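You operate a simulated robot arm through the tools that you are given. There is no shell and no other tool. Be economical: measure what you need, move in short steps, check, and stop when the job is done.

You run a simulated robot arm. Do the job below in one go: nothing can be reset, and whatever is moved stays where it is left.

JOB
Label the plain cream box PHOTOS and put it in the drawer marked BOXES.
Fine: choose the word with NEXT, print one label, stick it on the lid; shut the drawer. Where these are worked on the way, their far stop is far enough and under half their travel is too little: cabinet drawer marked boxes.

It is judged by the outcome, as a careful person would: the job done as asked, and still so three seconds after it is handed in. It fails if anything else is knocked over, pushed out of place, dropped, spilled or broken. Lids that push on must go on centred and level and be pressed home; caps that screw on are set level and turned clockwise until they are tight.

ROBOT AND FRAMES
A 6-joint arm with a two-finger parallel gripper, fixed in place. Base frame: the origin is at the foot of the arm, x ahead of it, y to its left, z up. Units: m, degrees, N and s.
With the tool pointing down near the work surface it reaches from about 0.18 to 0.76 m from the base axis. Its first joint turns from -166.0 to 166.0 degrees. Payload 3.91 kg.
The TCP is the grasp point between the finger pads, 0.03 m short of the fingertips. In the tool frame z runs along the fingers and y along their closing line. The gripper opens to 0.11 m. The fingers are 0.02 m wide and 0.01 m thick; the gripper's body (0.048 by 0.112 m) begins 0.055 m behind the TCP.
Orientation is told as [roll, pitch, yaw] about the base's x, y, z axes, in that order, counted from this pose: with the fingers straight down and closing along the base's y, the tool's x points along the base's -x, its y along +y and its z along -z.

CONTROLS
- The arm moves only by the tool servo_tool. Its argument "targets" is a list of rows, each an object of numbers (a shift or turn left out is 0, a gripper value left out holds the last): "dx", "dy", "dz": the shift along the tool's x, y, z in units of 30 mm (1.0 is 30 mm); "ax", "ay", "az": the turn, a rotation vector about the tool's x, y, z in units of 8 degrees (1.0 is 8 degrees); "grip": the closure in counts, from 0 (fully open) to 255 (shut). In form: [{"dx": .., "dy": .., "dz": .., "ax": .., "ay": .., "az": .., "grip": ..}, ...]. A call has 1 to 8 rows; each row shifts and turns the commanded pose from where the row before left it, along the tool's axes as they then stand. A call with a number of a shift or a turn outside -1 to 1 is refused whole. Rows are played at 5 a second. More than 0.05 m and 8.6 degrees between two rows, or a gripper value outside its range, and nothing of the call is played. A pose out of reach is approached as far as the arm can. The call stops where the force on the tool passes 50 N (or 10 N more than at its start, if that is more) or the arm is blocked; 0.2 s more then pass. Each finger travels about 0.045 m/s and halts on what it meets, pressing with about 25 N; the grip force reading is that of the motor and also rises with nothing between the fingers. The clock runs only during rows and for 0.2 s after the last one: add rows that do not move to give the fingers time. It gives the time, the measured TCP pose, the force on the tool (base axes), the opening and the grip force at its end, in the units of the frame above (readings bear some noise), with the torque about the TCP (base axes, N m) and any sound that the robot's microphone picked up.
- Cameras (640 x 400 px; columns grow to the right, rows downward): "scene" is fixed at [0.0555, 0.6641, 1.4017]; the picture's right is [-0.71, -0.71, 0.00], its down [-0.42, 0.43, -0.80] and it looks along [0.56, -0.57, -0.60] (base axes); focal length 268 px, centre (320, 200). "wrist" rides on the gripper at [0.071, 0.022, -0.107] in the tool frame; the picture's right is [-0.29, 0.96, 0.00], its down [-0.76, -0.23, -0.61] and it looks along [-0.58, -0.18, 0.79] (tool axes); focal length 243 px, centre (320, 200). There is no depth. A picture from a camera that has moved, and an enlarged one, comes with that camera's place and axes in the base frame and with its lens. The place of the scene camera against the robot may be out by one fixed shift of up to 0.025 m in any direction.
- capture(camera): a new picture of that camera. The clock stands still meanwhile.
- slide_trunk(by): slides the trunk up (or, below 0, down) by that many m; the arm rides with it, the base frame stays. It gives what a move gives, with no picture.
- zoom(camera, box): a new picture of the part [left, top, right, bottom] of that camera's present view, enlarged. The clock stands still meanwhile.
- hand_in(): hands the job in; it is judged then, once.

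Work in short steps. Places have to be worked out from the pictures, the camera data and where the tool is seen: move nearer, look again, correct. Check each grasp and each placing, and mend what went wrong. You have 120 turns and 64 pictures in all, those below and enlarged ones among them. Open the gripper and draw the arm clear of the work before you hand the job in, unless the task says otherwise; then end with one line.

The tools are called after "Request:" by a JSON object that holds its "method" and its "body". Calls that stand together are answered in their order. servo_tool: Moves the arm, as the interface text tells. Its arguments: {"type":"object","properties":{"targets":{"type":"array"}},"required":["targets"]} The other tools are called the same way: slide_trunk (by) slides the trunk up or down; capture (camera) takes a picture; zoom (camera, box) takes an enlarged picture of a part of a camera's view; hand_in () hands the job in.

At the start:

```text
time_s: 0.0
eef_pos: [0.4232, 0.1215, 1.1537]
orientation: [0.0, 0.0, 0.0]
ft_force: [0.0, -0.2, 0.1]
ft_torque: [-0.02, 0.01, 0.0]
width: 0.1099
grasp_force: 0.1
trunk travel left (down, up): [-0.525, 0.065]
```

scene: 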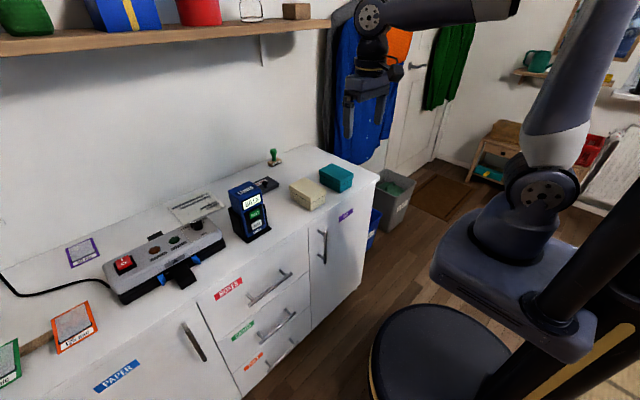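
wrist: 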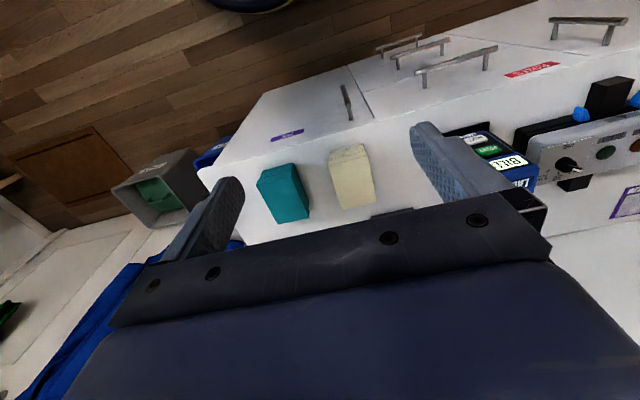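

I start by looking closely at the work surface, the labeller and the drawers.

Request:
{"method": "zoom", "body": {"camera": "scene", "box": [200, 130, 400, 255]}}

Request:
{"method": "zoom", "body": {"camera": "scene", "box": [160, 240, 360, 365]}}

Request:
{"method": "zoom", "body": {"camera": "wrist", "box": [220, 10, 640, 270]}}

```text
3.20 times, centred on (300, 192) of scene
camera zoom: at [0.0555, 0.6641, 1.4017], right [-0.71, -0.71, 0.0], down [-0.42, 0.43, -0.8], along [0.56, -0.57, -0.6], focal length 858 px, centre (384, 224)
```

zoom: 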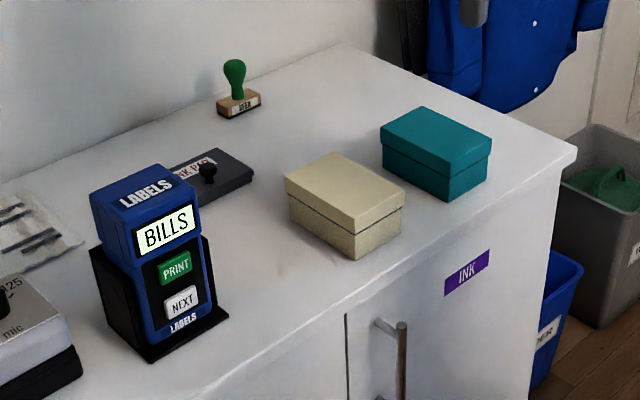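

```text
3.20 times, centred on (260, 302) of scene
camera zoom: at [0.0555, 0.6641, 1.4017], right [-0.71, -0.71, 0.0], down [-0.42, 0.43, -0.8], along [0.56, -0.57, -0.6], focal length 858 px, centre (512, -128)
```

zoom: 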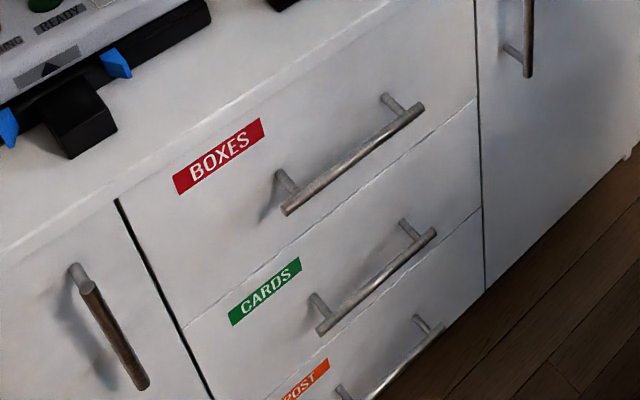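

```text
1.52 times, centred on (430, 140) of wrist
camera zoom: at [0.3537, 0.1443, 1.2605], right [0.29, 0.96, 0.0], down [0.76, -0.23, 0.61], along [0.58, -0.18, -0.79], focal length 370 px, centre (152, 291)
```

zoom: 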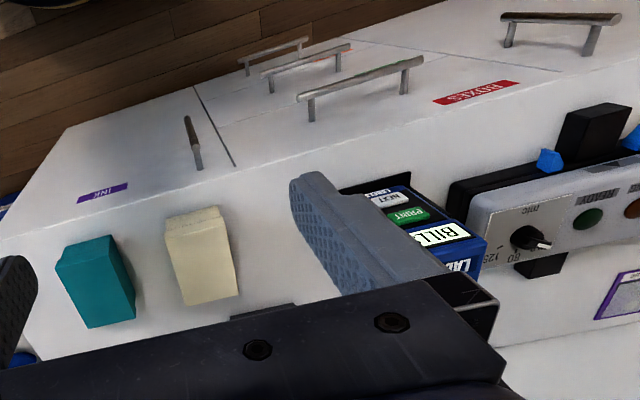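

The tabletop is probably near z≈0.77. The labeller face is near (0.61, 0.37), the cream lid near (0.64, 0.13, 0.83), and the BOXES handle near (0.52, 0.42, 0.64). I move the wrist camera closer to the labeller for a good look.

Request:
{"method": "servo_tool", "body": {"targets": [{"dx": -0.32, "dy": 1, "dz": 0.3}, {"dx": -0.32, "dy": 1, "dz": 0.3}, {"dx": -0.32, "dy": 1, "dz": 0.3}, {"dx": -0.32, "dy": 1, "dz": 0.3}, {"dx": -0.32, "dy": 1, "dz": 0.3}, {"dx": -0.32, "dy": 1, "dz": 0.3}, {"dx": -0.32, "dy": 1, "dz": 0.3}, {"dx": -0.32, "dy": 1, "dz": 0.3}]}}

Request:
{"method": "capture", "body": {"camera": "wrist"}}

```text
time_s: 1.8
eef_pos: [0.499, 0.3616, 1.0813]
orientation: [-0.1, 0.0, -0.1]
ft_force: [0.4, 0.7, 0.1]
ft_torque: [0.02, -0.01, 0.0]
width: 0.11
grasp_force: 0.0
trunk travel left (down, up): [-0.525, 0.065]
```

```text
58 pictures are left
camera wrist: at [0.4293, 0.3841, 1.1889], right [0.29, 0.96, 0.0], down [0.76, -0.23, 0.61], along [0.58, -0.18, -0.79], focal length 243 px, centre (320, 200)
```

wrist: 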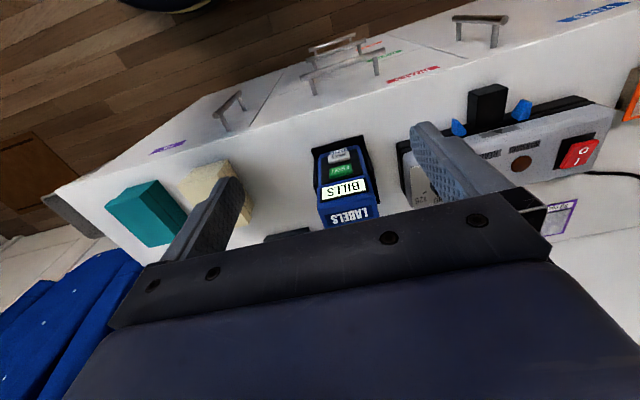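

The labeller face looks nearly vertical, with the screen at z≈0.945 and NEXT at z≈0.85. I zoom in on it from both cameras for the mechanism, meaning the label slot and the cradle.

Request:
{"method": "zoom", "body": {"camera": "wrist", "box": [280, 120, 400, 240]}}

Request:
{"method": "zoom", "body": {"camera": "scene", "box": [215, 165, 295, 250]}}

```text
3.33 times, centred on (340, 180) of wrist
camera zoom: at [0.4293, 0.3841, 1.1889], right [0.29, 0.96, 0.0], down [0.76, -0.23, 0.61], along [0.58, -0.18, -0.79], focal length 809 px, centre (253, 267)
```

zoom: 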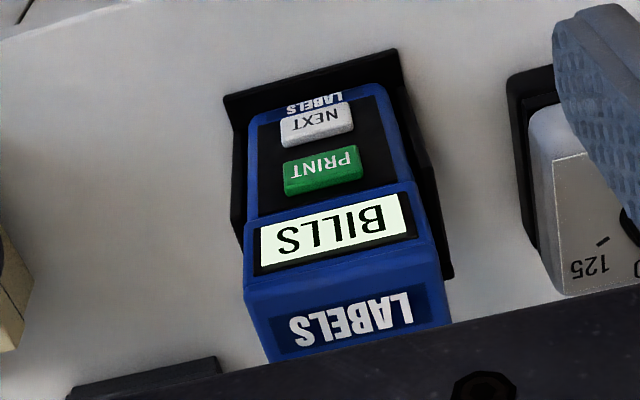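

```text
4.71 times, centred on (255, 208) of scene
camera zoom: at [0.0555, 0.6641, 1.4017], right [-0.71, -0.71, 0.0], down [-0.42, 0.43, -0.8], along [0.56, -0.57, -0.6], focal length 1262 px, centre (626, 165)
```

zoom: 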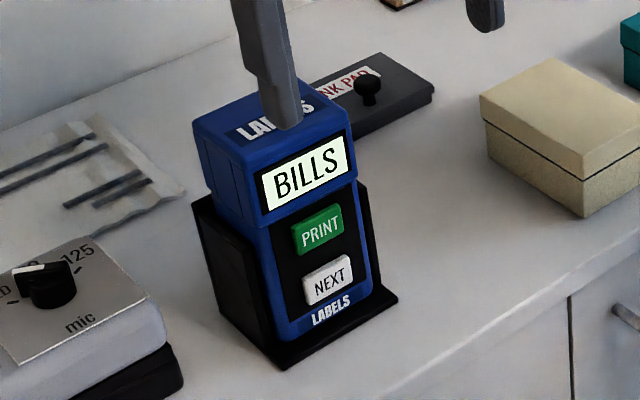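

The device is a handheld printer in a cradle with buttons on its front. I close the fingers, back off and lower, then tilt the tool forward by 64° so the tips can poke the buttons and the camera faces them.

Request:
{"method": "servo_tool", "body": {"targets": [{"dx": 0.6, "dz": 0.6, "grip": 255}, {"dx": 0.6, "dz": 0.6}, {"dx": 0.6, "dz": 0.6}, {"dx": 0.6, "dz": 0.6}, {"dz": 0.6}, {"dz": 0.6}]}}

Request:
{"method": "servo_tool", "body": {"targets": [{"ay": -1}, {"ay": -1}, {"ay": -1}, {"ay": -1}, {"ay": -1}, {"ay": -1}, {"ay": -1}, {"ay": -1}]}}

Request:
{"method": "capture", "body": {"camera": "wrist"}}

```text
time_s: 3.2
eef_pos: [0.4294, 0.3626, 0.9738]
orientation: [0.0, -0.1, 0.0]
ft_force: [0.8, -0.2, 0.4]
ft_torque: [0.01, 0.0, 0.01]
width: 0.0002
grasp_force: 13.7
trunk travel left (down, up): [-0.525, 0.065]
```

```text
time_s: 5.0
eef_pos: [0.4269, 0.3619, 0.9737]
orientation: [0.1, -64.1, -0.1]
ft_force: [0.0, -0.5, -0.3]
ft_torque: [-0.01, -0.01, -0.01]
width: 0.0
grasp_force: 24.5
trunk travel left (down, up): [-0.525, 0.065]
```

```text
55 pictures are left
camera wrist: at [0.3018, 0.3843, 0.9564], right [0.13, 0.96, 0.26], down [-0.21, -0.23, 0.95], along [0.97, -0.18, 0.18], focal length 243 px, centre (320, 200)
```

wrist: 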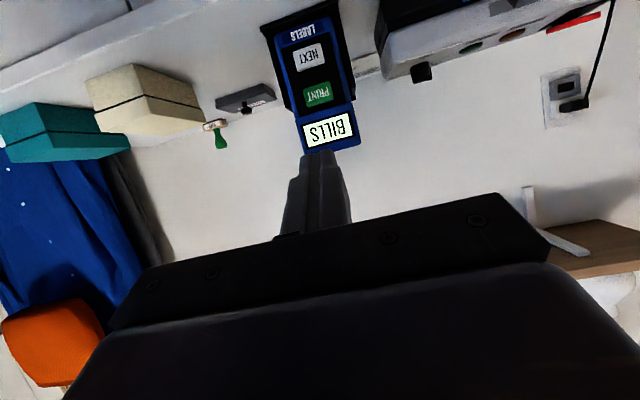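

The camera now faces the buttons. NEXT triangulates to (0.603, 0.359, 0.848) and PRINT to (0.607, 0.359, 0.888). I move the closed tips to a point just in front of NEXT.

Request:
{"method": "servo_tool", "body": {"targets": [{"dx": 0.302, "dz": 0.877, "dy": -0.1}, {"dx": 0.302, "dz": 0.877}, {"dx": 0.302, "dz": 0.877}, {"dx": 0.302, "dz": 0.877}, {"dx": 0.302, "dz": 0.877}, {"dx": 0.302, "dz": 0.877}, {}]}}

Request:
{"method": "capture", "body": {"camera": "wrist"}}

```text
time_s: 6.6
eef_pos: [0.5468, 0.3588, 0.8572]
orientation: [0.0, -64.0, 0.1]
ft_force: [0.3, -0.3, 0.2]
ft_torque: [-0.02, 0.01, -0.01]
width: 0.0
grasp_force: 25.3
trunk travel left (down, up): [-0.525, 0.065]
```

```text
54 pictures are left
camera wrist: at [0.421, 0.3817, 0.8386], right [0.13, 0.96, 0.26], down [-0.21, -0.23, 0.95], along [0.97, -0.18, 0.17], focal length 243 px, centre (320, 200)
```

wrist: 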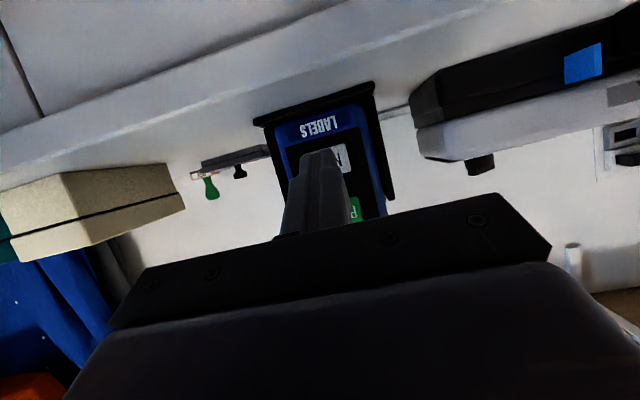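

Tip appears aligned with NEXT. I advance along +x in small steps, watching force and sound.

Request:
{"method": "servo_tool", "body": {"targets": [{"dx": -0.161, "dz": 0.33}, {"dx": -0.117, "dz": 0.24}, {"dx": -0.044, "dz": 0.09}, {"dx": -0.044, "dz": 0.09}, {}]}}

```text
time_s: 7.8
eef_pos: [0.5717, 0.3606, 0.8562]
orientation: [0.0, -64.1, -0.1]
ft_force: [-0.5, -0.8, 0.6]
ft_torque: [0.0, 0.03, 0.05]
width: 0.0001
grasp_force: 24.5
trunk travel left (down, up): [-0.525, 0.065]
```

No contact so far; I continue in 2 mm steps.

Request:
{"method": "servo_tool", "body": {"targets": [{"dx": -0.029, "dz": 0.06}, {"dx": -0.029, "dz": 0.06}, {"dx": -0.029, "dz": 0.06}, {}]}}

```text
time_s: 8.8
eef_pos: [0.5773, 0.3579, 0.8566]
orientation: [0.1, -63.9, 0.2]
ft_force: [-2.8, 0.5, 1.2]
ft_torque: [-0.01, -0.02, 0.03]
width: 0.0001
grasp_force: 24.6
trunk travel left (down, up): [-0.525, 0.065]
heard: click
```

A click was heard at x≈0.577. I release by backing off 15 mm and read the screen.

Request:
{"method": "servo_tool", "body": {"targets": [{"dx": 0.11, "dz": -0.225}, {"dx": 0.11, "dz": -0.225}, {}]}}

Request:
{"method": "zoom", "body": {"camera": "scene", "box": [215, 165, 295, 250]}}

```text
time_s: 9.6
eef_pos: [0.5611, 0.3595, 0.8556]
orientation: [0.0, -64.0, 0.0]
ft_force: [-0.4, 0.0, -0.7]
ft_torque: [0.01, -0.02, -0.02]
width: 0.0
grasp_force: 24.9
trunk travel left (down, up): [-0.525, 0.065]
```

```text
4.71 times, centred on (255, 208) of scene
camera zoom: at [0.0555, 0.6641, 1.4017], right [-0.71, -0.71, 0.0], down [-0.42, 0.43, -0.8], along [0.56, -0.57, -0.6], focal length 1262 px, centre (626, 165)
```

zoom: 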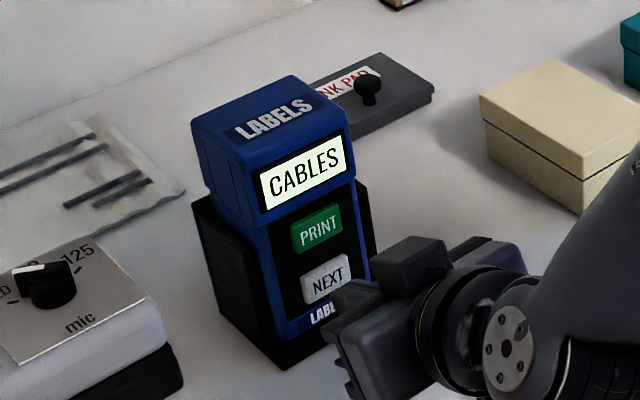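

The word changed to CABLES. I press NEXT again in the same way.

Request:
{"method": "servo_tool", "body": {"targets": [{"dx": -0.117, "dz": 0.24}, {"dx": -0.117, "dz": 0.24}, {}, {"dx": 0.117, "dz": -0.24}, {"dx": 0.117, "dz": -0.24}, {}]}}

Request:
{"method": "zoom", "body": {"camera": "scene", "box": [215, 165, 295, 250]}}

```text
time_s: 11.0
eef_pos: [0.5618, 0.3598, 0.8545]
orientation: [0.1, -64.0, 0.0]
ft_force: [-0.5, -1.0, -0.1]
ft_torque: [-0.01, -0.05, 0.0]
width: 0.0001
grasp_force: 25.0
trunk travel left (down, up): [-0.525, 0.065]
heard: click
```

```text
4.71 times, centred on (255, 208) of scene
camera zoom: at [0.0555, 0.6641, 1.4017], right [-0.71, -0.71, 0.0], down [-0.42, 0.43, -0.8], along [0.56, -0.57, -0.6], focal length 1262 px, centre (626, 165)
```

zoom: 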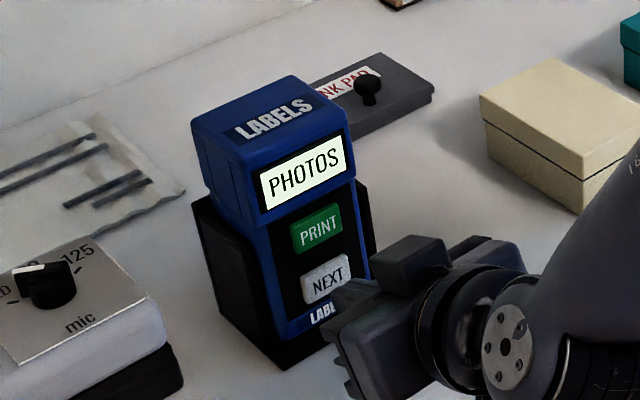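

PHOTOS is on the display. I move up 40 mm to PRINT and press carefully until one click.

Request:
{"method": "servo_tool", "body": {"targets": [{"dx": -0.6, "dz": -0.292}, {"dx": -0.6, "dz": -0.292}, {"dx": -0.117, "dz": 0.24}, {"dx": -0.058, "dz": 0.12}, {"dx": -0.029, "dz": 0.06}, {"dx": -0.029, "dz": 0.06}, {}]}}

```text
time_s: 12.6
eef_pos: [0.5769, 0.3608, 0.897]
orientation: [0.0, -64.0, -0.1]
ft_force: [-2.7, -0.1, -1.1]
ft_torque: [-0.01, 0.03, -0.02]
width: 0.0
grasp_force: 24.6
trunk travel left (down, up): [-0.525, 0.065]
heard: click
```

Click heard. I back off and look.

Request:
{"method": "servo_tool", "body": {"targets": [{"dx": 0.22, "dz": -0.45}, {"dx": 0.22, "dz": -0.45}, {"dx": 0.22, "dz": -0.45}, {"dx": 0.22, "dz": -0.45}, {"dx": 0.22, "dz": -0.45}, {"dx": 0.22, "dz": -0.45}, {}]}}

Request:
{"method": "zoom", "body": {"camera": "scene", "box": [215, 165, 295, 250]}}

Request:
{"method": "zoom", "body": {"camera": "wrist", "box": [220, 0, 420, 200]}}

```text
time_s: 14.2
eef_pos: [0.4855, 0.3597, 0.8972]
orientation: [0.0, -64.0, 0.0]
ft_force: [-0.8, 0.8, -0.1]
ft_torque: [-0.02, 0.03, -0.01]
width: 0.0
grasp_force: 24.8
trunk travel left (down, up): [-0.525, 0.065]
```

```text
4.71 times, centred on (255, 208) of scene
camera zoom: at [0.0555, 0.6641, 1.4017], right [-0.71, -0.71, 0.0], down [-0.42, 0.43, -0.8], along [0.56, -0.57, -0.6], focal length 1262 px, centre (626, 165)
```

zoom: 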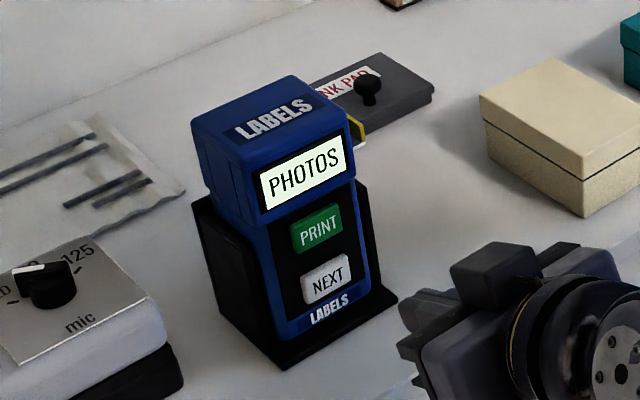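

```text
2.00 times, centred on (320, 100) of wrist
camera zoom: at [0.3601, 0.3813, 0.8788], right [0.13, 0.96, 0.26], down [-0.21, -0.23, 0.95], along [0.97, -0.18, 0.17], focal length 485 px, centre (320, 400)
```

zoom: 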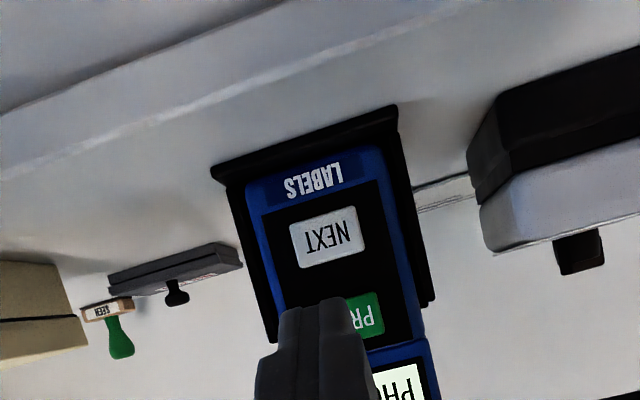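

A yellow label tongue sticks out of the head's right (−y) side. I re-level the tool and move to view that side from above.

Request:
{"method": "servo_tool", "body": {"targets": [{"ay": 1, "dy": -0.46}, {"ay": 1, "dy": -0.46}, {"ay": 1, "dy": -0.46}, {"ay": 1, "dy": -0.46}, {"ay": 1, "dy": -0.46}, {"ay": 1, "dy": -0.46}, {"ay": 1, "dy": -0.46}, {"ay": 1, "dy": -0.46}]}}

Request:
{"method": "servo_tool", "body": {"targets": [{"dx": -0.3, "dz": -0.9}, {"dx": -0.3, "dz": -0.9}, {"dx": -0.3, "dz": -0.9}, {"dx": -0.4, "dz": -0.9}, {"dx": -0.4, "dz": -0.9}, {"dx": -0.4, "dz": -0.9}, {}]}}

Request:
{"method": "capture", "body": {"camera": "wrist"}}

```text
time_s: 16.0
eef_pos: [0.4861, 0.2495, 0.897]
orientation: [-0.1, 0.1, 0.0]
ft_force: [0.5, 0.0, 1.1]
ft_torque: [-0.01, -0.01, 0.03]
width: 0.0
grasp_force: 24.8
trunk travel left (down, up): [-0.525, 0.065]
```

```text
time_s: 17.6
eef_pos: [0.5511, 0.2454, 1.0597]
orientation: [0.0, 0.0, 0.0]
ft_force: [-0.1, -0.2, -0.4]
ft_torque: [0.02, -0.03, -0.02]
width: 0.0003
grasp_force: 25.2
trunk travel left (down, up): [-0.525, 0.065]
```

```text
49 pictures are left
camera wrist: at [0.4826, 0.2676, 1.1656], right [0.29, 0.96, 0.0], down [0.76, -0.23, 0.61], along [0.58, -0.18, -0.79], focal length 243 px, centre (320, 200)
```

wrist: 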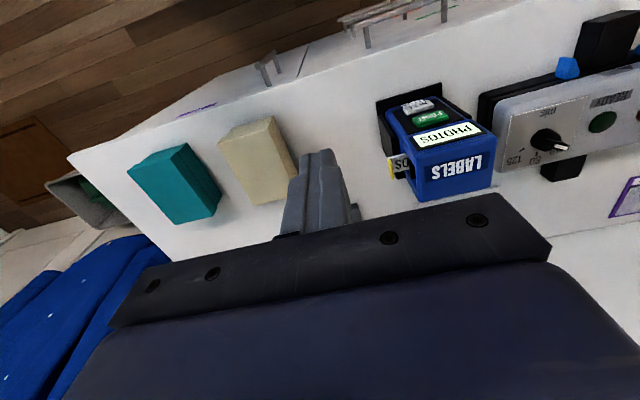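

Request:
{"method": "zoom", "body": {"camera": "wrist", "box": [370, 90, 500, 210]}}

```text
3.33 times, centred on (435, 150) of wrist
camera zoom: at [0.4826, 0.2676, 1.1656], right [0.29, 0.96, 0.0], down [0.76, -0.23, 0.61], along [0.58, -0.18, -0.79], focal length 809 px, centre (-63, 367)
```

zoom: 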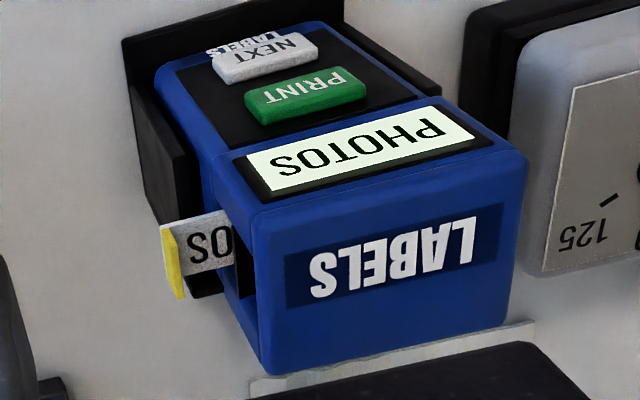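

The label shows "OS" with a yellow pull tab at its −y end. I need to know whether it lies flat or upright, so I take a level view from the front.

Request:
{"method": "servo_tool", "body": {"targets": [{"dx": 0.8, "dy": 0.3, "dz": 0.7}, {"dx": 0.8, "dy": 0.3, "dz": 0.7}, {"dx": 0.8, "dy": 0.3, "dz": 0.7}, {"dx": 0.8, "dy": 0.3, "dz": 0.8}, {"dy": 0.3, "dz": 0.8}]}}

Request:
{"method": "servo_tool", "body": {"targets": [{"ay": -1}, {"ay": -1}, {"ay": -1}, {"ay": -1}, {"ay": -1}, {"ay": -1}, {"ay": -1}, {"ay": -1}]}}

Request:
{"method": "capture", "body": {"camera": "wrist"}}

```text
time_s: 18.8
eef_pos: [0.4541, 0.2917, 0.947]
orientation: [0.0, 0.0, 0.1]
ft_force: [0.2, -1.0, -0.1]
ft_torque: [-0.01, 0.0, 0.0]
width: 0.0
grasp_force: 24.7
trunk travel left (down, up): [-0.525, 0.065]
```

```text
time_s: 20.6
eef_pos: [0.4539, 0.2946, 0.9466]
orientation: [0.1, -64.1, 0.0]
ft_force: [0.5, -0.2, 0.9]
ft_torque: [0.0, 0.0, -0.01]
width: 0.0
grasp_force: 24.9
trunk travel left (down, up): [-0.525, 0.065]
```

```text
47 pictures are left
camera wrist: at [0.3283, 0.3161, 0.9285], right [0.13, 0.96, 0.26], down [-0.21, -0.23, 0.95], along [0.97, -0.17, 0.18], focal length 243 px, centre (320, 200)
```

wrist: 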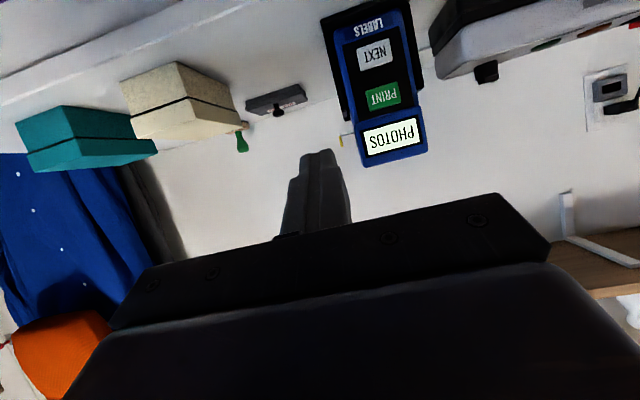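

Request:
{"method": "zoom", "body": {"camera": "wrist", "box": [310, 90, 440, 180]}}

```text
4.44 times, centred on (375, 135) of wrist
camera zoom: at [0.3283, 0.3161, 0.9285], right [0.13, 0.96, 0.26], down [-0.21, -0.23, 0.95], along [0.97, -0.17, 0.18], focal length 1078 px, centre (76, 489)
```

zoom: 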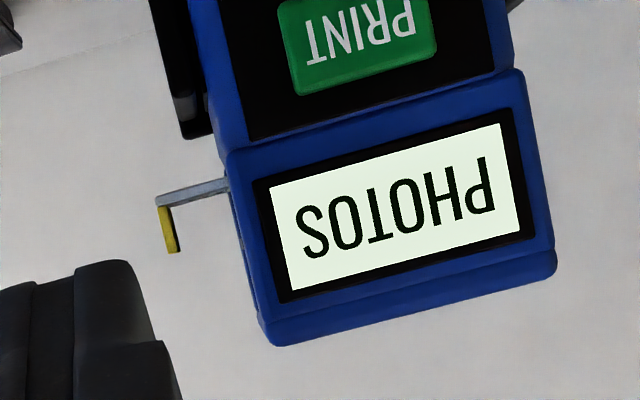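

The label tongue is horizontal at z≈0.912. A yellow tab stands up at its end at about (0.641, 0.305, z 0.912–0.927), with a ~20 mm gap to the head. I will grasp the tab from above with the fingers closing along y. I re-level and go above it with the fingers slightly open.

Request:
{"method": "servo_tool", "body": {"targets": [{"ay": 1}, {"ay": 1}, {"ay": 1}, {"ay": 1}, {"ay": 1}, {"ay": 1}, {"ay": 1}, {"ay": 1}]}}

Request:
{"method": "servo_tool", "body": {"targets": [{"dz": -0.9, "grip": 222}, {"dz": -0.9}, {"dx": -0.9}, {"dx": -0.9, "dy": 0.28}, {"dx": -0.9}, {"dx": -0.9}, {"dx": -0.9}, {"dx": -0.9}]}}

Request:
{"method": "servo_tool", "body": {"targets": [{"dx": -0.85}, {}]}}

Request:
{"method": "capture", "body": {"camera": "wrist"}}

```text
time_s: 22.4
eef_pos: [0.4535, 0.2936, 0.9476]
orientation: [0.0, 0.1, -0.1]
ft_force: [0.1, -0.2, 0.6]
ft_torque: [0.02, -0.01, 0.0]
width: 0.0
grasp_force: 24.5
trunk travel left (down, up): [-0.525, 0.065]
```

```text
time_s: 24.2
eef_pos: [0.618, 0.3003, 0.9987]
orientation: [0.1, 0.0, 0.1]
ft_force: [0.4, 0.2, 0.0]
ft_torque: [-0.01, 0.01, 0.01]
width: 0.0143
grasp_force: 0.2
trunk travel left (down, up): [-0.525, 0.065]
```

```text
time_s: 24.8
eef_pos: [0.6426, 0.3006, 0.9994]
orientation: [0.0, 0.1, 0.0]
ft_force: [0.9, -0.5, 0.4]
ft_torque: [0.03, 0.03, 0.01]
width: 0.0142
grasp_force: 0.1
trunk travel left (down, up): [-0.525, 0.065]
```

```text
45 pictures are left
camera wrist: at [0.5738, 0.3229, 1.106], right [0.29, 0.96, 0.0], down [0.76, -0.23, 0.61], along [0.58, -0.18, -0.79], focal length 243 px, centre (320, 200)
```

wrist: 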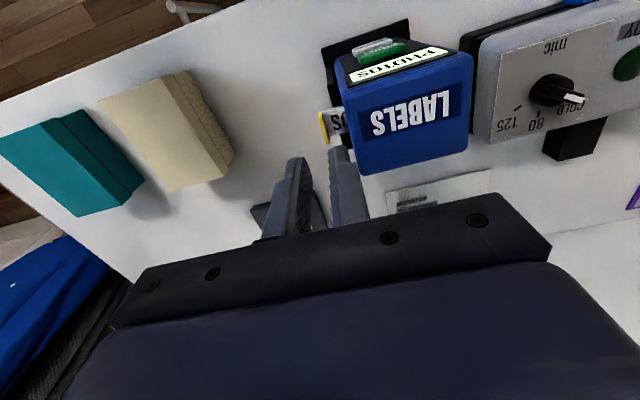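

Request:
{"method": "zoom", "body": {"camera": "wrist", "box": [260, 80, 400, 180]}}

```text
4.00 times, centred on (330, 130) of wrist
camera zoom: at [0.5738, 0.3229, 1.106], right [0.29, 0.96, 0.0], down [0.76, -0.23, 0.61], along [0.58, -0.18, -0.79], focal length 970 px, centre (280, 480)
```

zoom: 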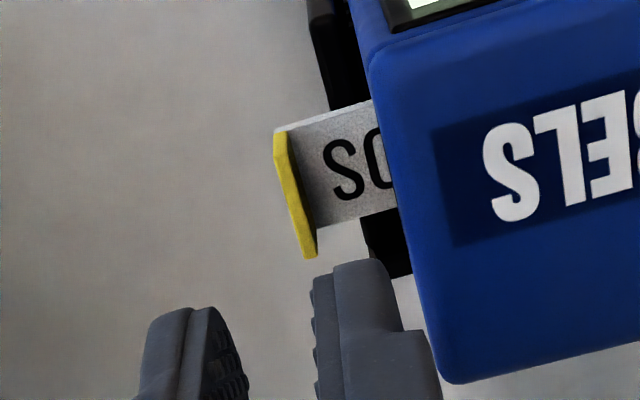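

Tab centre is at about (0.643, 0.3044), 22 mm wide along x. I shift 1.5 mm towards +y and descend so the tips reach z≈0.917, around the tab.

Request:
{"method": "servo_tool", "body": {"targets": [{"dy": 0.05, "dz": 0.5}, {"dz": 0.5}, {"dz": 0.35}, {"dz": 0.2}, {"dz": 0.18}, {}]}}

Request:
{"method": "zoom", "body": {"camera": "wrist", "box": [260, 80, 400, 180]}}

```text
time_s: 26.2
eef_pos: [0.6409, 0.3013, 0.959]
orientation: [0.5, -0.7, 0.0]
ft_force: [1.3, 1.8, 49.6]
ft_torque: [1.05, 0.27, -0.03]
width: 0.0146
grasp_force: 0.7
trunk travel left (down, up): [-0.525, 0.065]
```

```text
4.00 times, centred on (330, 130) of wrist
camera zoom: at [0.5705, 0.3239, 1.0641], right [0.29, 0.96, 0.01], down [0.75, -0.24, 0.62], along [0.59, -0.17, -0.79], focal length 970 px, centre (280, 480)
```

zoom: 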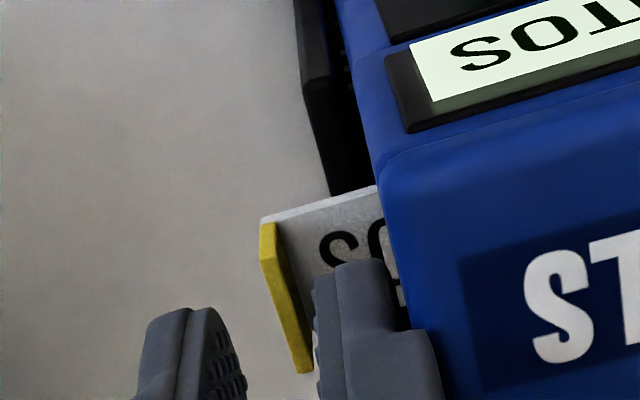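

The contact at z 0.959 came from a step on the outer side of the finger landing on the head's edge (torque puts it at y≈0.322). Closing along y is too tight, so I rise, yaw 90° and grip the tab by its x-edges instead. That gives plenty of clearance.

Request:
{"method": "servo_tool", "body": {"targets": [{"dz": -0.7}, {"dz": -0.7}, {"dz": -0.7, "dy": -0.1}]}}

Request:
{"method": "servo_tool", "body": {"targets": [{"az": -1}, {"az": -1}, {"az": -1}, {"az": -1}, {"az": -1}, {"az": -1}, {"az": -1}, {"az": -1}]}}

Request:
{"method": "servo_tool", "body": {"targets": [{"az": -1, "grip": 150}, {"az": -1}, {"az": -1}, {"az": -0.25}, {}]}}

Request:
{"method": "capture", "body": {"camera": "wrist"}}

```text
time_s: 27.0
eef_pos: [0.6412, 0.3006, 1.0101]
orientation: [0.0, 0.0, 0.0]
ft_force: [0.1, -0.6, 0.3]
ft_torque: [0.03, -0.03, -0.01]
width: 0.0142
grasp_force: 0.0
trunk travel left (down, up): [-0.525, 0.065]
```

```text
time_s: 28.8
eef_pos: [0.642, 0.3005, 1.0115]
orientation: [0.1, -0.1, 64.2]
ft_force: [0.5, -0.4, -0.3]
ft_torque: [0.04, 0.03, -0.02]
width: 0.0144
grasp_force: 0.1
trunk travel left (down, up): [-0.525, 0.065]
```

```text
time_s: 30.0
eef_pos: [0.6413, 0.3013, 1.0118]
orientation: [-0.1, 0.0, 90.1]
ft_force: [-0.9, 0.1, -0.3]
ft_torque: [-0.02, 0.02, -0.02]
width: 0.0456
grasp_force: 0.1
trunk travel left (down, up): [-0.525, 0.065]
```

```text
42 pictures are left
camera wrist: at [0.6223, 0.2301, 1.1179], right [-0.96, 0.29, 0.0], down [0.23, 0.76, 0.61], along [0.18, 0.58, -0.79], focal length 243 px, centre (320, 200)
```

wrist: 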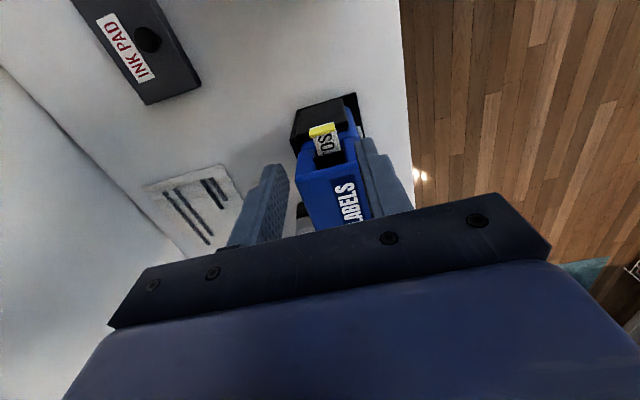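

Request:
{"method": "zoom", "body": {"camera": "wrist", "box": [250, 90, 410, 230]}}

```text
2.86 times, centred on (330, 160) of wrist
camera zoom: at [0.6223, 0.2301, 1.1179], right [-0.96, 0.29, 0.0], down [0.23, 0.76, 0.61], along [0.18, 0.58, -0.79], focal length 693 px, centre (291, 314)
```

zoom: 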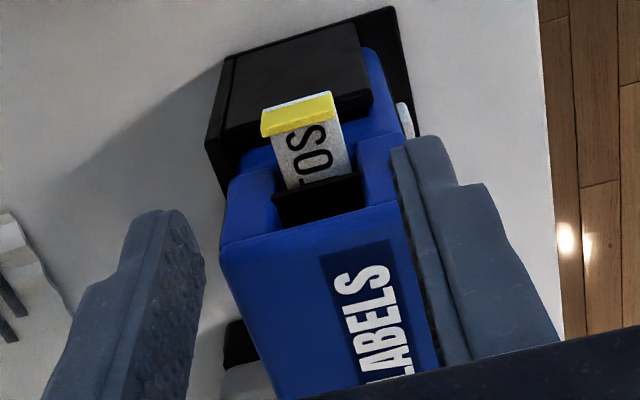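

The tab is centred at x≈0.6425, y≈0.303. I descend straddling it along x, keeping the fingers at y≈0.299 and clear of the head.

Request:
{"method": "servo_tool", "body": {"targets": [{"dx": 0.07, "dy": -0.04, "dz": 0.5}, {"dz": 0.5}, {"dz": 0.5}, {"dz": 0.4}, {"dz": 0.2}, {"dz": 0.16}, {}]}}

Request:
{"method": "zoom", "body": {"camera": "wrist", "box": [250, 90, 410, 230]}}

```text
time_s: 31.6
eef_pos: [0.6441, 0.2989, 0.9438]
orientation: [0.0, 0.0, 90.0]
ft_force: [-0.1, -1.4, 0.2]
ft_torque: [0.01, 0.01, 0.0]
width: 0.0453
grasp_force: 0.1
trunk travel left (down, up): [-0.525, 0.065]
```

```text
2.86 times, centred on (330, 160) of wrist
camera zoom: at [0.624, 0.2286, 1.0509], right [-0.96, 0.29, 0.0], down [0.23, 0.76, 0.61], along [0.18, 0.58, -0.79], focal length 693 px, centre (291, 314)
```

zoom: 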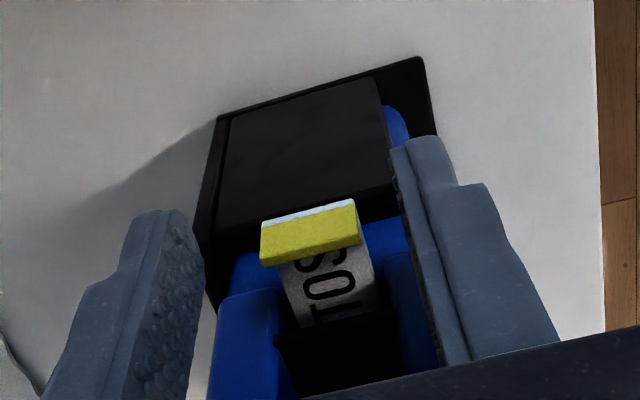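

Fingers straddle the tab (z 0.909–0.927) at proper depth. I centre by 1.5 mm and close.

Request:
{"method": "servo_tool", "body": {"targets": [{"dy": 0.05}, {"grip": 255}, {}, {}, {}, {}]}}

Request:
{"method": "zoom", "body": {"camera": "wrist", "box": [250, 90, 410, 230]}}

```text
time_s: 33.0
eef_pos: [0.6418, 0.2993, 0.9438]
orientation: [0.0, 0.1, 90.0]
ft_force: [0.2, -0.1, 0.0]
ft_torque: [0.0, -0.03, -0.01]
width: 0.0204
grasp_force: 25.4
trunk travel left (down, up): [-0.525, 0.065]
```

```text
2.86 times, centred on (330, 160) of wrist
camera zoom: at [0.6229, 0.2291, 1.0508], right [-0.96, 0.29, 0.0], down [0.23, 0.76, 0.61], along [0.18, 0.58, -0.79], focal length 693 px, centre (291, 314)
```

zoom: 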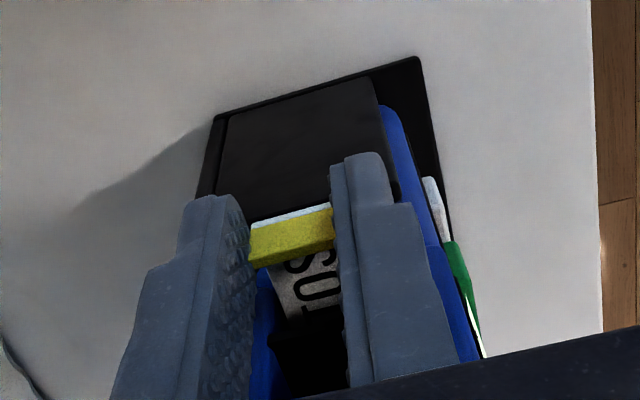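

The tab is held at 20.4 mm width. I pull it straight out along −y.

Request:
{"method": "servo_tool", "body": {"targets": [{"dx": 0.3}, {"dx": 0.3}, {"dx": 0.4}, {"dx": 0.4}, {"dx": 0.5}, {"dx": 0.5}, {"dx": 0.4}, {}]}}

Request:
{"method": "capture", "body": {"camera": "wrist"}}

Request:
{"method": "zoom", "body": {"camera": "scene", "box": [215, 150, 345, 250]}}

```text
time_s: 34.8
eef_pos: [0.6423, 0.2153, 0.9439]
orientation: [0.0, 0.0, 90.0]
ft_force: [0.0, 0.8, 0.3]
ft_torque: [0.01, 0.02, 0.0]
width: 0.0202
grasp_force: 25.2
trunk travel left (down, up): [-0.525, 0.065]
```

```text
38 pictures are left
camera wrist: at [0.6217, 0.1452, 1.05], right [-0.96, 0.29, 0.0], down [0.23, 0.76, 0.61], along [0.18, 0.58, -0.79], focal length 243 px, centre (320, 200)
```

wrist: 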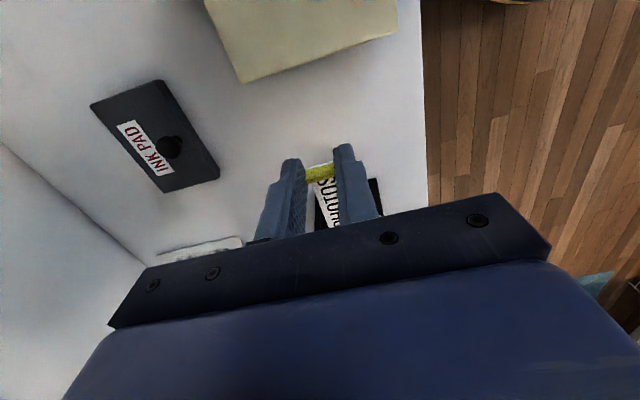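

```text
4.00 times, centred on (280, 200) of scene
camera zoom: at [0.0555, 0.6641, 1.4017], right [-0.71, -0.71, 0.0], down [-0.42, 0.43, -0.8], along [0.56, -0.57, -0.6], focal length 1072 px, centre (480, 200)
```

zoom: 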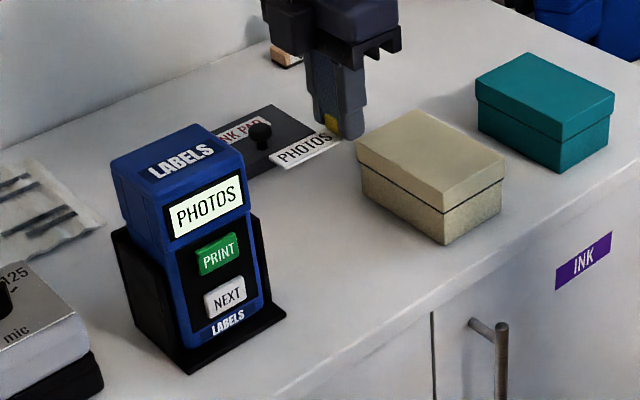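

The label is out and level, about 60 mm long, extending +y from the tab. The cream lid is estimated at centre (0.637, 0.124), about 0.12 (x) × 0.085 (y). I move above it with the label centred and look again.

Request:
{"method": "servo_tool", "body": {"targets": [{"dx": 0.7, "dy": 0.04}, {"dx": 0.7, "dy": 0.04}, {"dx": 0.7, "dy": 0.04}, {"dx": 0.7, "dy": 0.04}, {"dx": 0.7}, {"dx": 0.7}, {}]}}

Request:
{"method": "capture", "body": {"camera": "wrist"}}

Request:
{"method": "zoom", "body": {"camera": "scene", "box": [255, 140, 365, 230]}}

```text
time_s: 36.4
eef_pos: [0.6376, 0.088, 0.9441]
orientation: [0.1, 0.0, 90.0]
ft_force: [0.8, -0.2, -0.1]
ft_torque: [0.0, 0.01, 0.0]
width: 0.0206
grasp_force: 25.3
trunk travel left (down, up): [-0.525, 0.065]
```

```text
36 pictures are left
camera wrist: at [0.6174, 0.0182, 1.051], right [-0.96, 0.29, 0.0], down [0.23, 0.76, 0.61], along [0.18, 0.58, -0.79], focal length 243 px, centre (320, 200)
```

wrist: 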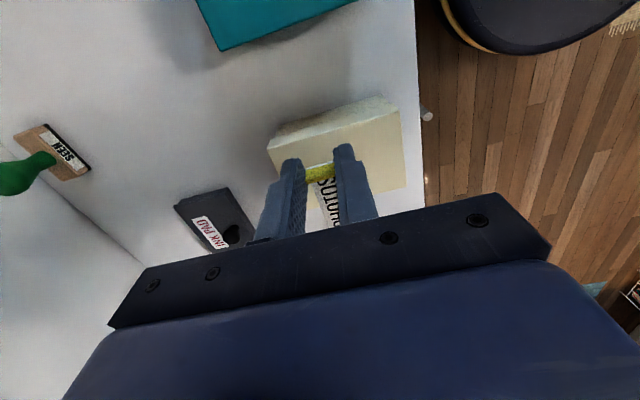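

```text
4.44 times, centred on (310, 185) of scene
camera zoom: at [0.0555, 0.6641, 1.4017], right [-0.71, -0.71, 0.0], down [-0.42, 0.43, -0.8], along [0.56, -0.57, -0.6], focal length 1192 px, centre (364, 267)
```

zoom: 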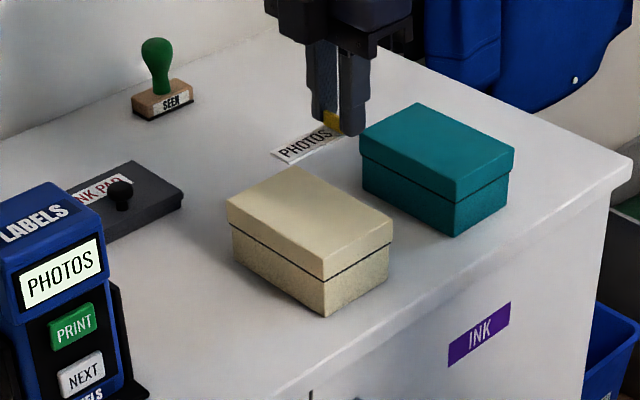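

Triangulating the lid again gives top z≈0.856, x 0.578–0.688, y 0.097–0.171, so its centre is (0.633, 0.134). I correct the position and lower to about 1 cm above the lid for a check.

Request:
{"method": "servo_tool", "body": {"targets": [{"dx": -0.37, "dy": 0.15}, {"dz": 0.6}, {"dz": 0.5}, {"dz": 0.2}, {}]}}

Request:
{"method": "zoom", "body": {"camera": "scene", "box": [270, 150, 350, 220]}}

Request:
{"method": "zoom", "body": {"camera": "wrist", "box": [220, 80, 440, 240]}}

```text
time_s: 37.6
eef_pos: [0.6305, 0.1003, 0.904]
orientation: [0.0, 0.0, 90.0]
ft_force: [0.0, -0.1, -0.6]
ft_torque: [0.03, -0.01, 0.0]
width: 0.0205
grasp_force: 25.2
trunk travel left (down, up): [-0.525, 0.065]
```

```text
5.71 times, centred on (310, 185) of scene
camera zoom: at [0.0555, 0.6641, 1.4017], right [-0.71, -0.71, 0.0], down [-0.42, 0.43, -0.8], along [0.56, -0.57, -0.6], focal length 1532 px, centre (377, 286)
```

zoom: 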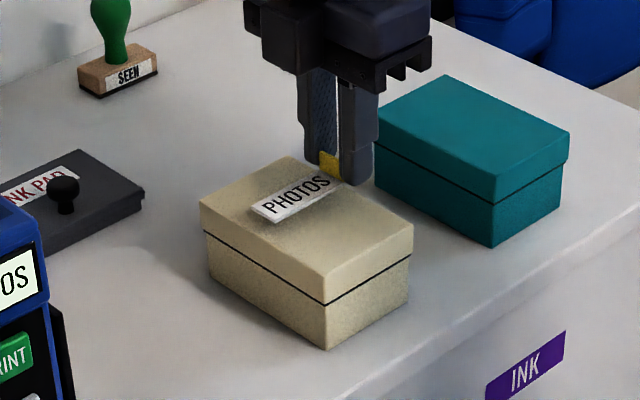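

```text
2.50 times, centred on (330, 160) of wrist
camera zoom: at [0.6114, 0.0295, 1.0112], right [-0.96, 0.29, 0.0], down [0.23, 0.76, 0.61], along [0.18, 0.58, -0.79], focal length 606 px, centre (295, 300)
```

zoom: 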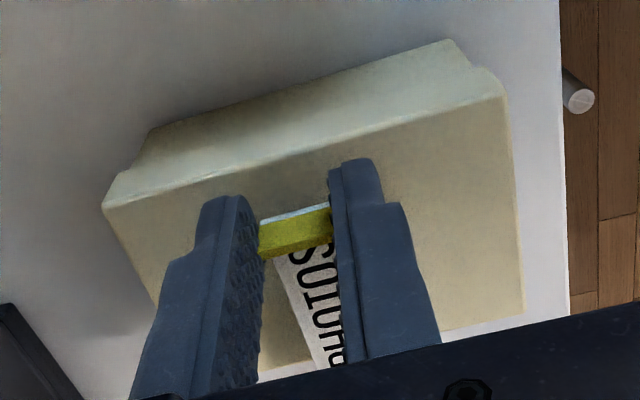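

Label is aligned over the lid (lid y 0.095–0.170, label y 0.106–0.166). I lower gently until contact.

Request:
{"method": "servo_tool", "body": {"targets": [{"dy": -0.07, "dz": 0.2}, {"dz": 0.1}, {"dz": 0.06}, {"dz": 0.06}, {}]}}

```text
time_s: 38.8
eef_pos: [0.6332, 0.0984, 0.8928]
orientation: [-0.1, 0.0, 90.1]
ft_force: [-1.2, 0.8, 4.8]
ft_torque: [0.1, 0.06, -0.01]
width: 0.0203
grasp_force: 25.2
trunk travel left (down, up): [-0.525, 0.065]
```

Contact (about 5 N) at TCP z 0.893. I press a bit more to stick it.

Request:
{"method": "servo_tool", "body": {"targets": [{"dz": 0.05}, {"dz": 0.05}, {}]}}

Request:
{"method": "zoom", "body": {"camera": "scene", "box": [270, 150, 350, 220]}}

```text
time_s: 39.6
eef_pos: [0.6338, 0.0988, 0.8924]
orientation: [-0.4, 0.0, 90.0]
ft_force: [-3.0, -2.3, 28.9]
ft_torque: [0.2, 0.12, 0.02]
width: 0.0209
grasp_force: 24.9
trunk travel left (down, up): [-0.525, 0.065]
```

```text
5.71 times, centred on (310, 185) of scene
camera zoom: at [0.0555, 0.6641, 1.4017], right [-0.71, -0.71, 0.0], down [-0.42, 0.43, -0.8], along [0.56, -0.57, -0.6], focal length 1532 px, centre (377, 286)
```

zoom: 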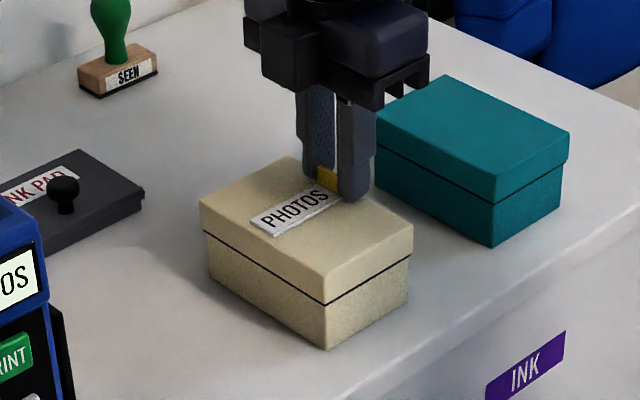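

Pressed with about 29 N and the label lies flat on the lid. I ease off 1 mm, open and lift away.

Request:
{"method": "servo_tool", "body": {"targets": [{"dz": -0.05}, {"grip": 150}, {}, {"dz": -0.3}, {"dz": -0.7}, {"dz": -0.9}, {}]}}

Request:
{"method": "zoom", "body": {"camera": "scene", "box": [270, 150, 350, 220]}}

Request:
{"method": "zoom", "body": {"camera": "wrist", "box": [220, 80, 440, 240]}}

```text
time_s: 41.2
eef_pos: [0.6333, 0.1015, 0.9488]
orientation: [-0.1, 0.0, 90.0]
ft_force: [-0.2, 0.6, 0.3]
ft_torque: [0.03, 0.0, -0.01]
width: 0.0452
grasp_force: 0.2
trunk travel left (down, up): [-0.525, 0.065]
```

```text
5.71 times, centred on (310, 185) of scene
camera zoom: at [0.0555, 0.6641, 1.4017], right [-0.71, -0.71, 0.0], down [-0.42, 0.43, -0.8], along [0.56, -0.57, -0.6], focal length 1532 px, centre (377, 286)
```

zoom: 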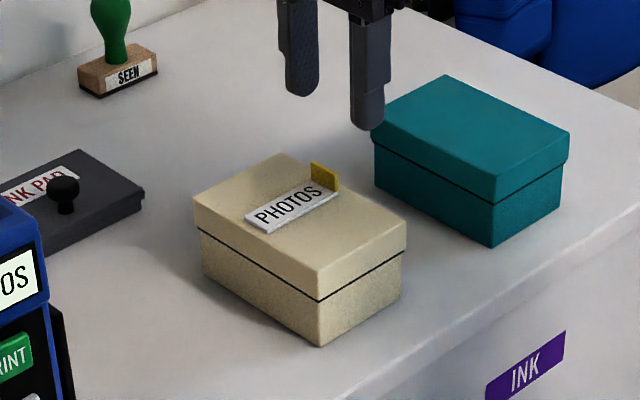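

```text
2.50 times, centred on (330, 160) of wrist
camera zoom: at [0.6131, 0.0301, 1.0551], right [-0.96, 0.29, 0.0], down [0.23, 0.76, 0.61], along [0.18, 0.58, -0.79], focal length 606 px, centre (295, 300)
```

zoom: 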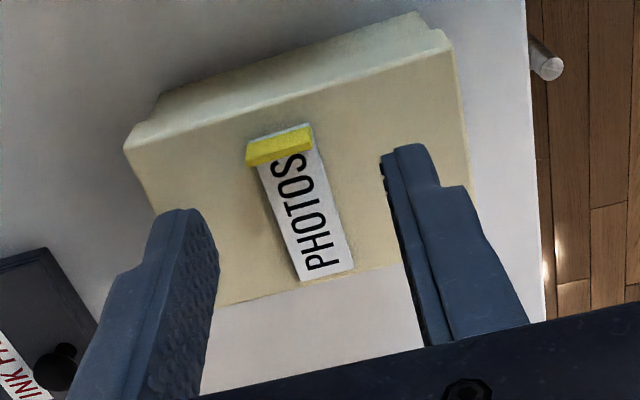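

The label reads PHOTOS on the lid. Next is the drawer: I lift, retreat in front of the cabinet and point the tool forward with the fingers closing vertically for the bar handle.

Request:
{"method": "servo_tool", "body": {"targets": [{"dz": -1}, {"dz": -1}, {"dy": 1, "dz": -0.5}, {"dy": 1, "dx": -0.9}, {"dy": 1, "dx": -0.9}, {"dy": 1, "dx": -0.9}, {"dy": 1, "dx": -0.9}, {"dy": 1, "dx": -0.9}]}}

Request:
{"method": "servo_tool", "body": {"targets": [{"dy": 1, "dx": -0.9, "grip": 120}, {"dy": 0.9, "dx": -0.9}, {"dx": -0.9}, {"dx": -0.9}, {"ax": 1}, {"ax": 1}, {"ax": 1}, {"ax": 1}]}}

Request:
{"method": "servo_tool", "body": {"targets": [{"ax": 1}, {"ax": 1}, {}]}}

Request:
{"method": "capture", "body": {"camera": "wrist"}}

```text
time_s: 43.0
eef_pos: [0.4547, 0.2327, 1.0219]
orientation: [-0.1, 0.1, 89.9]
ft_force: [-0.5, 0.5, -0.3]
ft_torque: [0.0, 0.02, -0.01]
width: 0.0454
grasp_force: 0.1
trunk travel left (down, up): [-0.525, 0.065]
```

```text
time_s: 44.8
eef_pos: [0.3975, 0.343, 1.0226]
orientation: [-32.1, 0.0, 90.1]
ft_force: [-0.2, 0.0, -0.3]
ft_torque: [-0.03, 0.01, -0.01]
width: 0.0582
grasp_force: 0.1
trunk travel left (down, up): [-0.525, 0.065]
```

```text
time_s: 45.6
eef_pos: [0.3976, 0.3433, 1.023]
orientation: [-48.1, -0.1, 90.0]
ft_force: [-0.1, 0.5, -0.5]
ft_torque: [0.01, -0.02, 0.0]
width: 0.0582
grasp_force: 0.0
trunk travel left (down, up): [-0.525, 0.065]
```

```text
29 pictures are left
camera wrist: at [0.3051, 0.2722, 1.0773], right [-0.64, 0.29, -0.71], down [-0.3, 0.76, 0.58], along [0.71, 0.58, -0.4], focal length 243 px, centre (320, 200)
```

wrist: 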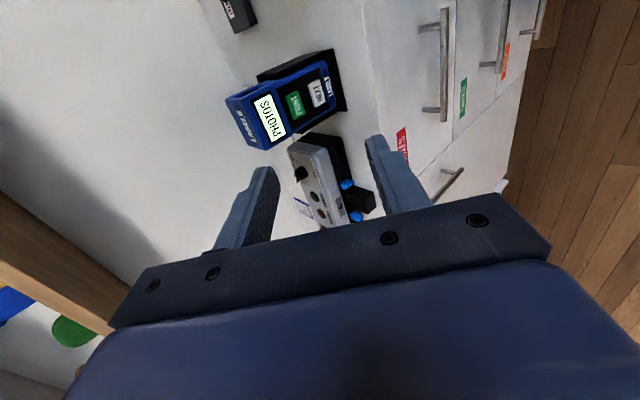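

The BOXES bar is seen at roughly x 0.522, z 0.65, y 0.32–0.48. I lower the trunk by 0.25 m with the arm clear of the cabinet, then look again.

Request:
{"method": "slide_trunk", "body": {"by": -0.25}}

Request:
{"method": "capture", "body": {"camera": "wrist"}}

Request:
{"method": "capture", "body": {"camera": "scene"}}

```text
time_s: 48.2
eef_pos: [0.398, 0.3434, 0.7723]
orientation: [-48.1, 0.0, 90.0]
ft_force: [-0.3, -0.2, 0.6]
ft_torque: [0.01, -0.04, 0.0]
width: 0.0582
grasp_force: 0.0
trunk travel left (down, up): [-0.275, 0.315]
```

```text
28 pictures are left
camera wrist: at [0.3053, 0.2721, 0.8274], right [-0.64, 0.29, -0.71], down [-0.3, 0.76, 0.58], along [0.71, 0.58, -0.4], focal length 243 px, centre (320, 200)
```

wrist: 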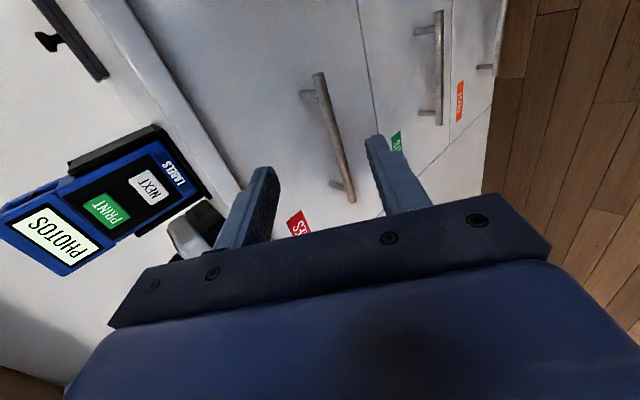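

```text
27 pictures are left
```

scene: 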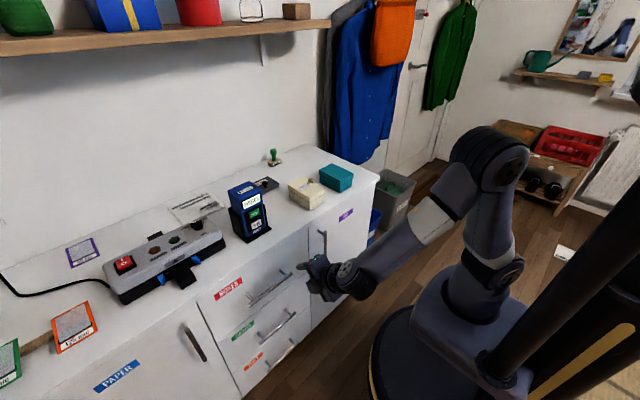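

The bar triangulates to x≈0.517, z≈0.660, y 0.317–0.483. With the current 48° tilt, the bar lies almost exactly along the tool axis after a y shift. I shift, narrow the fingers to 30 mm and approach part-way.

Request:
{"method": "servo_tool", "body": {"targets": [{"dx": -0.63, "dy": 0.043, "grip": 185}, {"dx": -0.63, "dy": 0.043}, {"dx": -0.63, "dy": 0.043}, {"dz": 0.8}, {"dz": 0.8}, {"dz": 0.8}, {}]}}

Request:
{"method": "capture", "body": {"camera": "wrist"}}

```text
time_s: 49.8
eef_pos: [0.4483, 0.4003, 0.7215]
orientation: [-48.0, 0.1, 90.0]
ft_force: [0.4, -0.1, 0.3]
ft_torque: [0.0, 0.04, 0.01]
width: 0.0302
grasp_force: 0.1
trunk travel left (down, up): [-0.275, 0.315]
```

```text
26 pictures are left
camera wrist: at [0.3557, 0.3289, 0.7768], right [-0.64, 0.29, -0.71], down [-0.3, 0.76, 0.58], along [0.71, 0.58, -0.4], focal length 243 px, centre (320, 200)
```

wrist: 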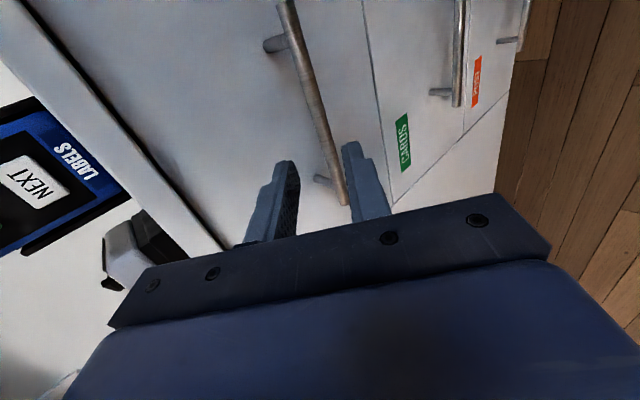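

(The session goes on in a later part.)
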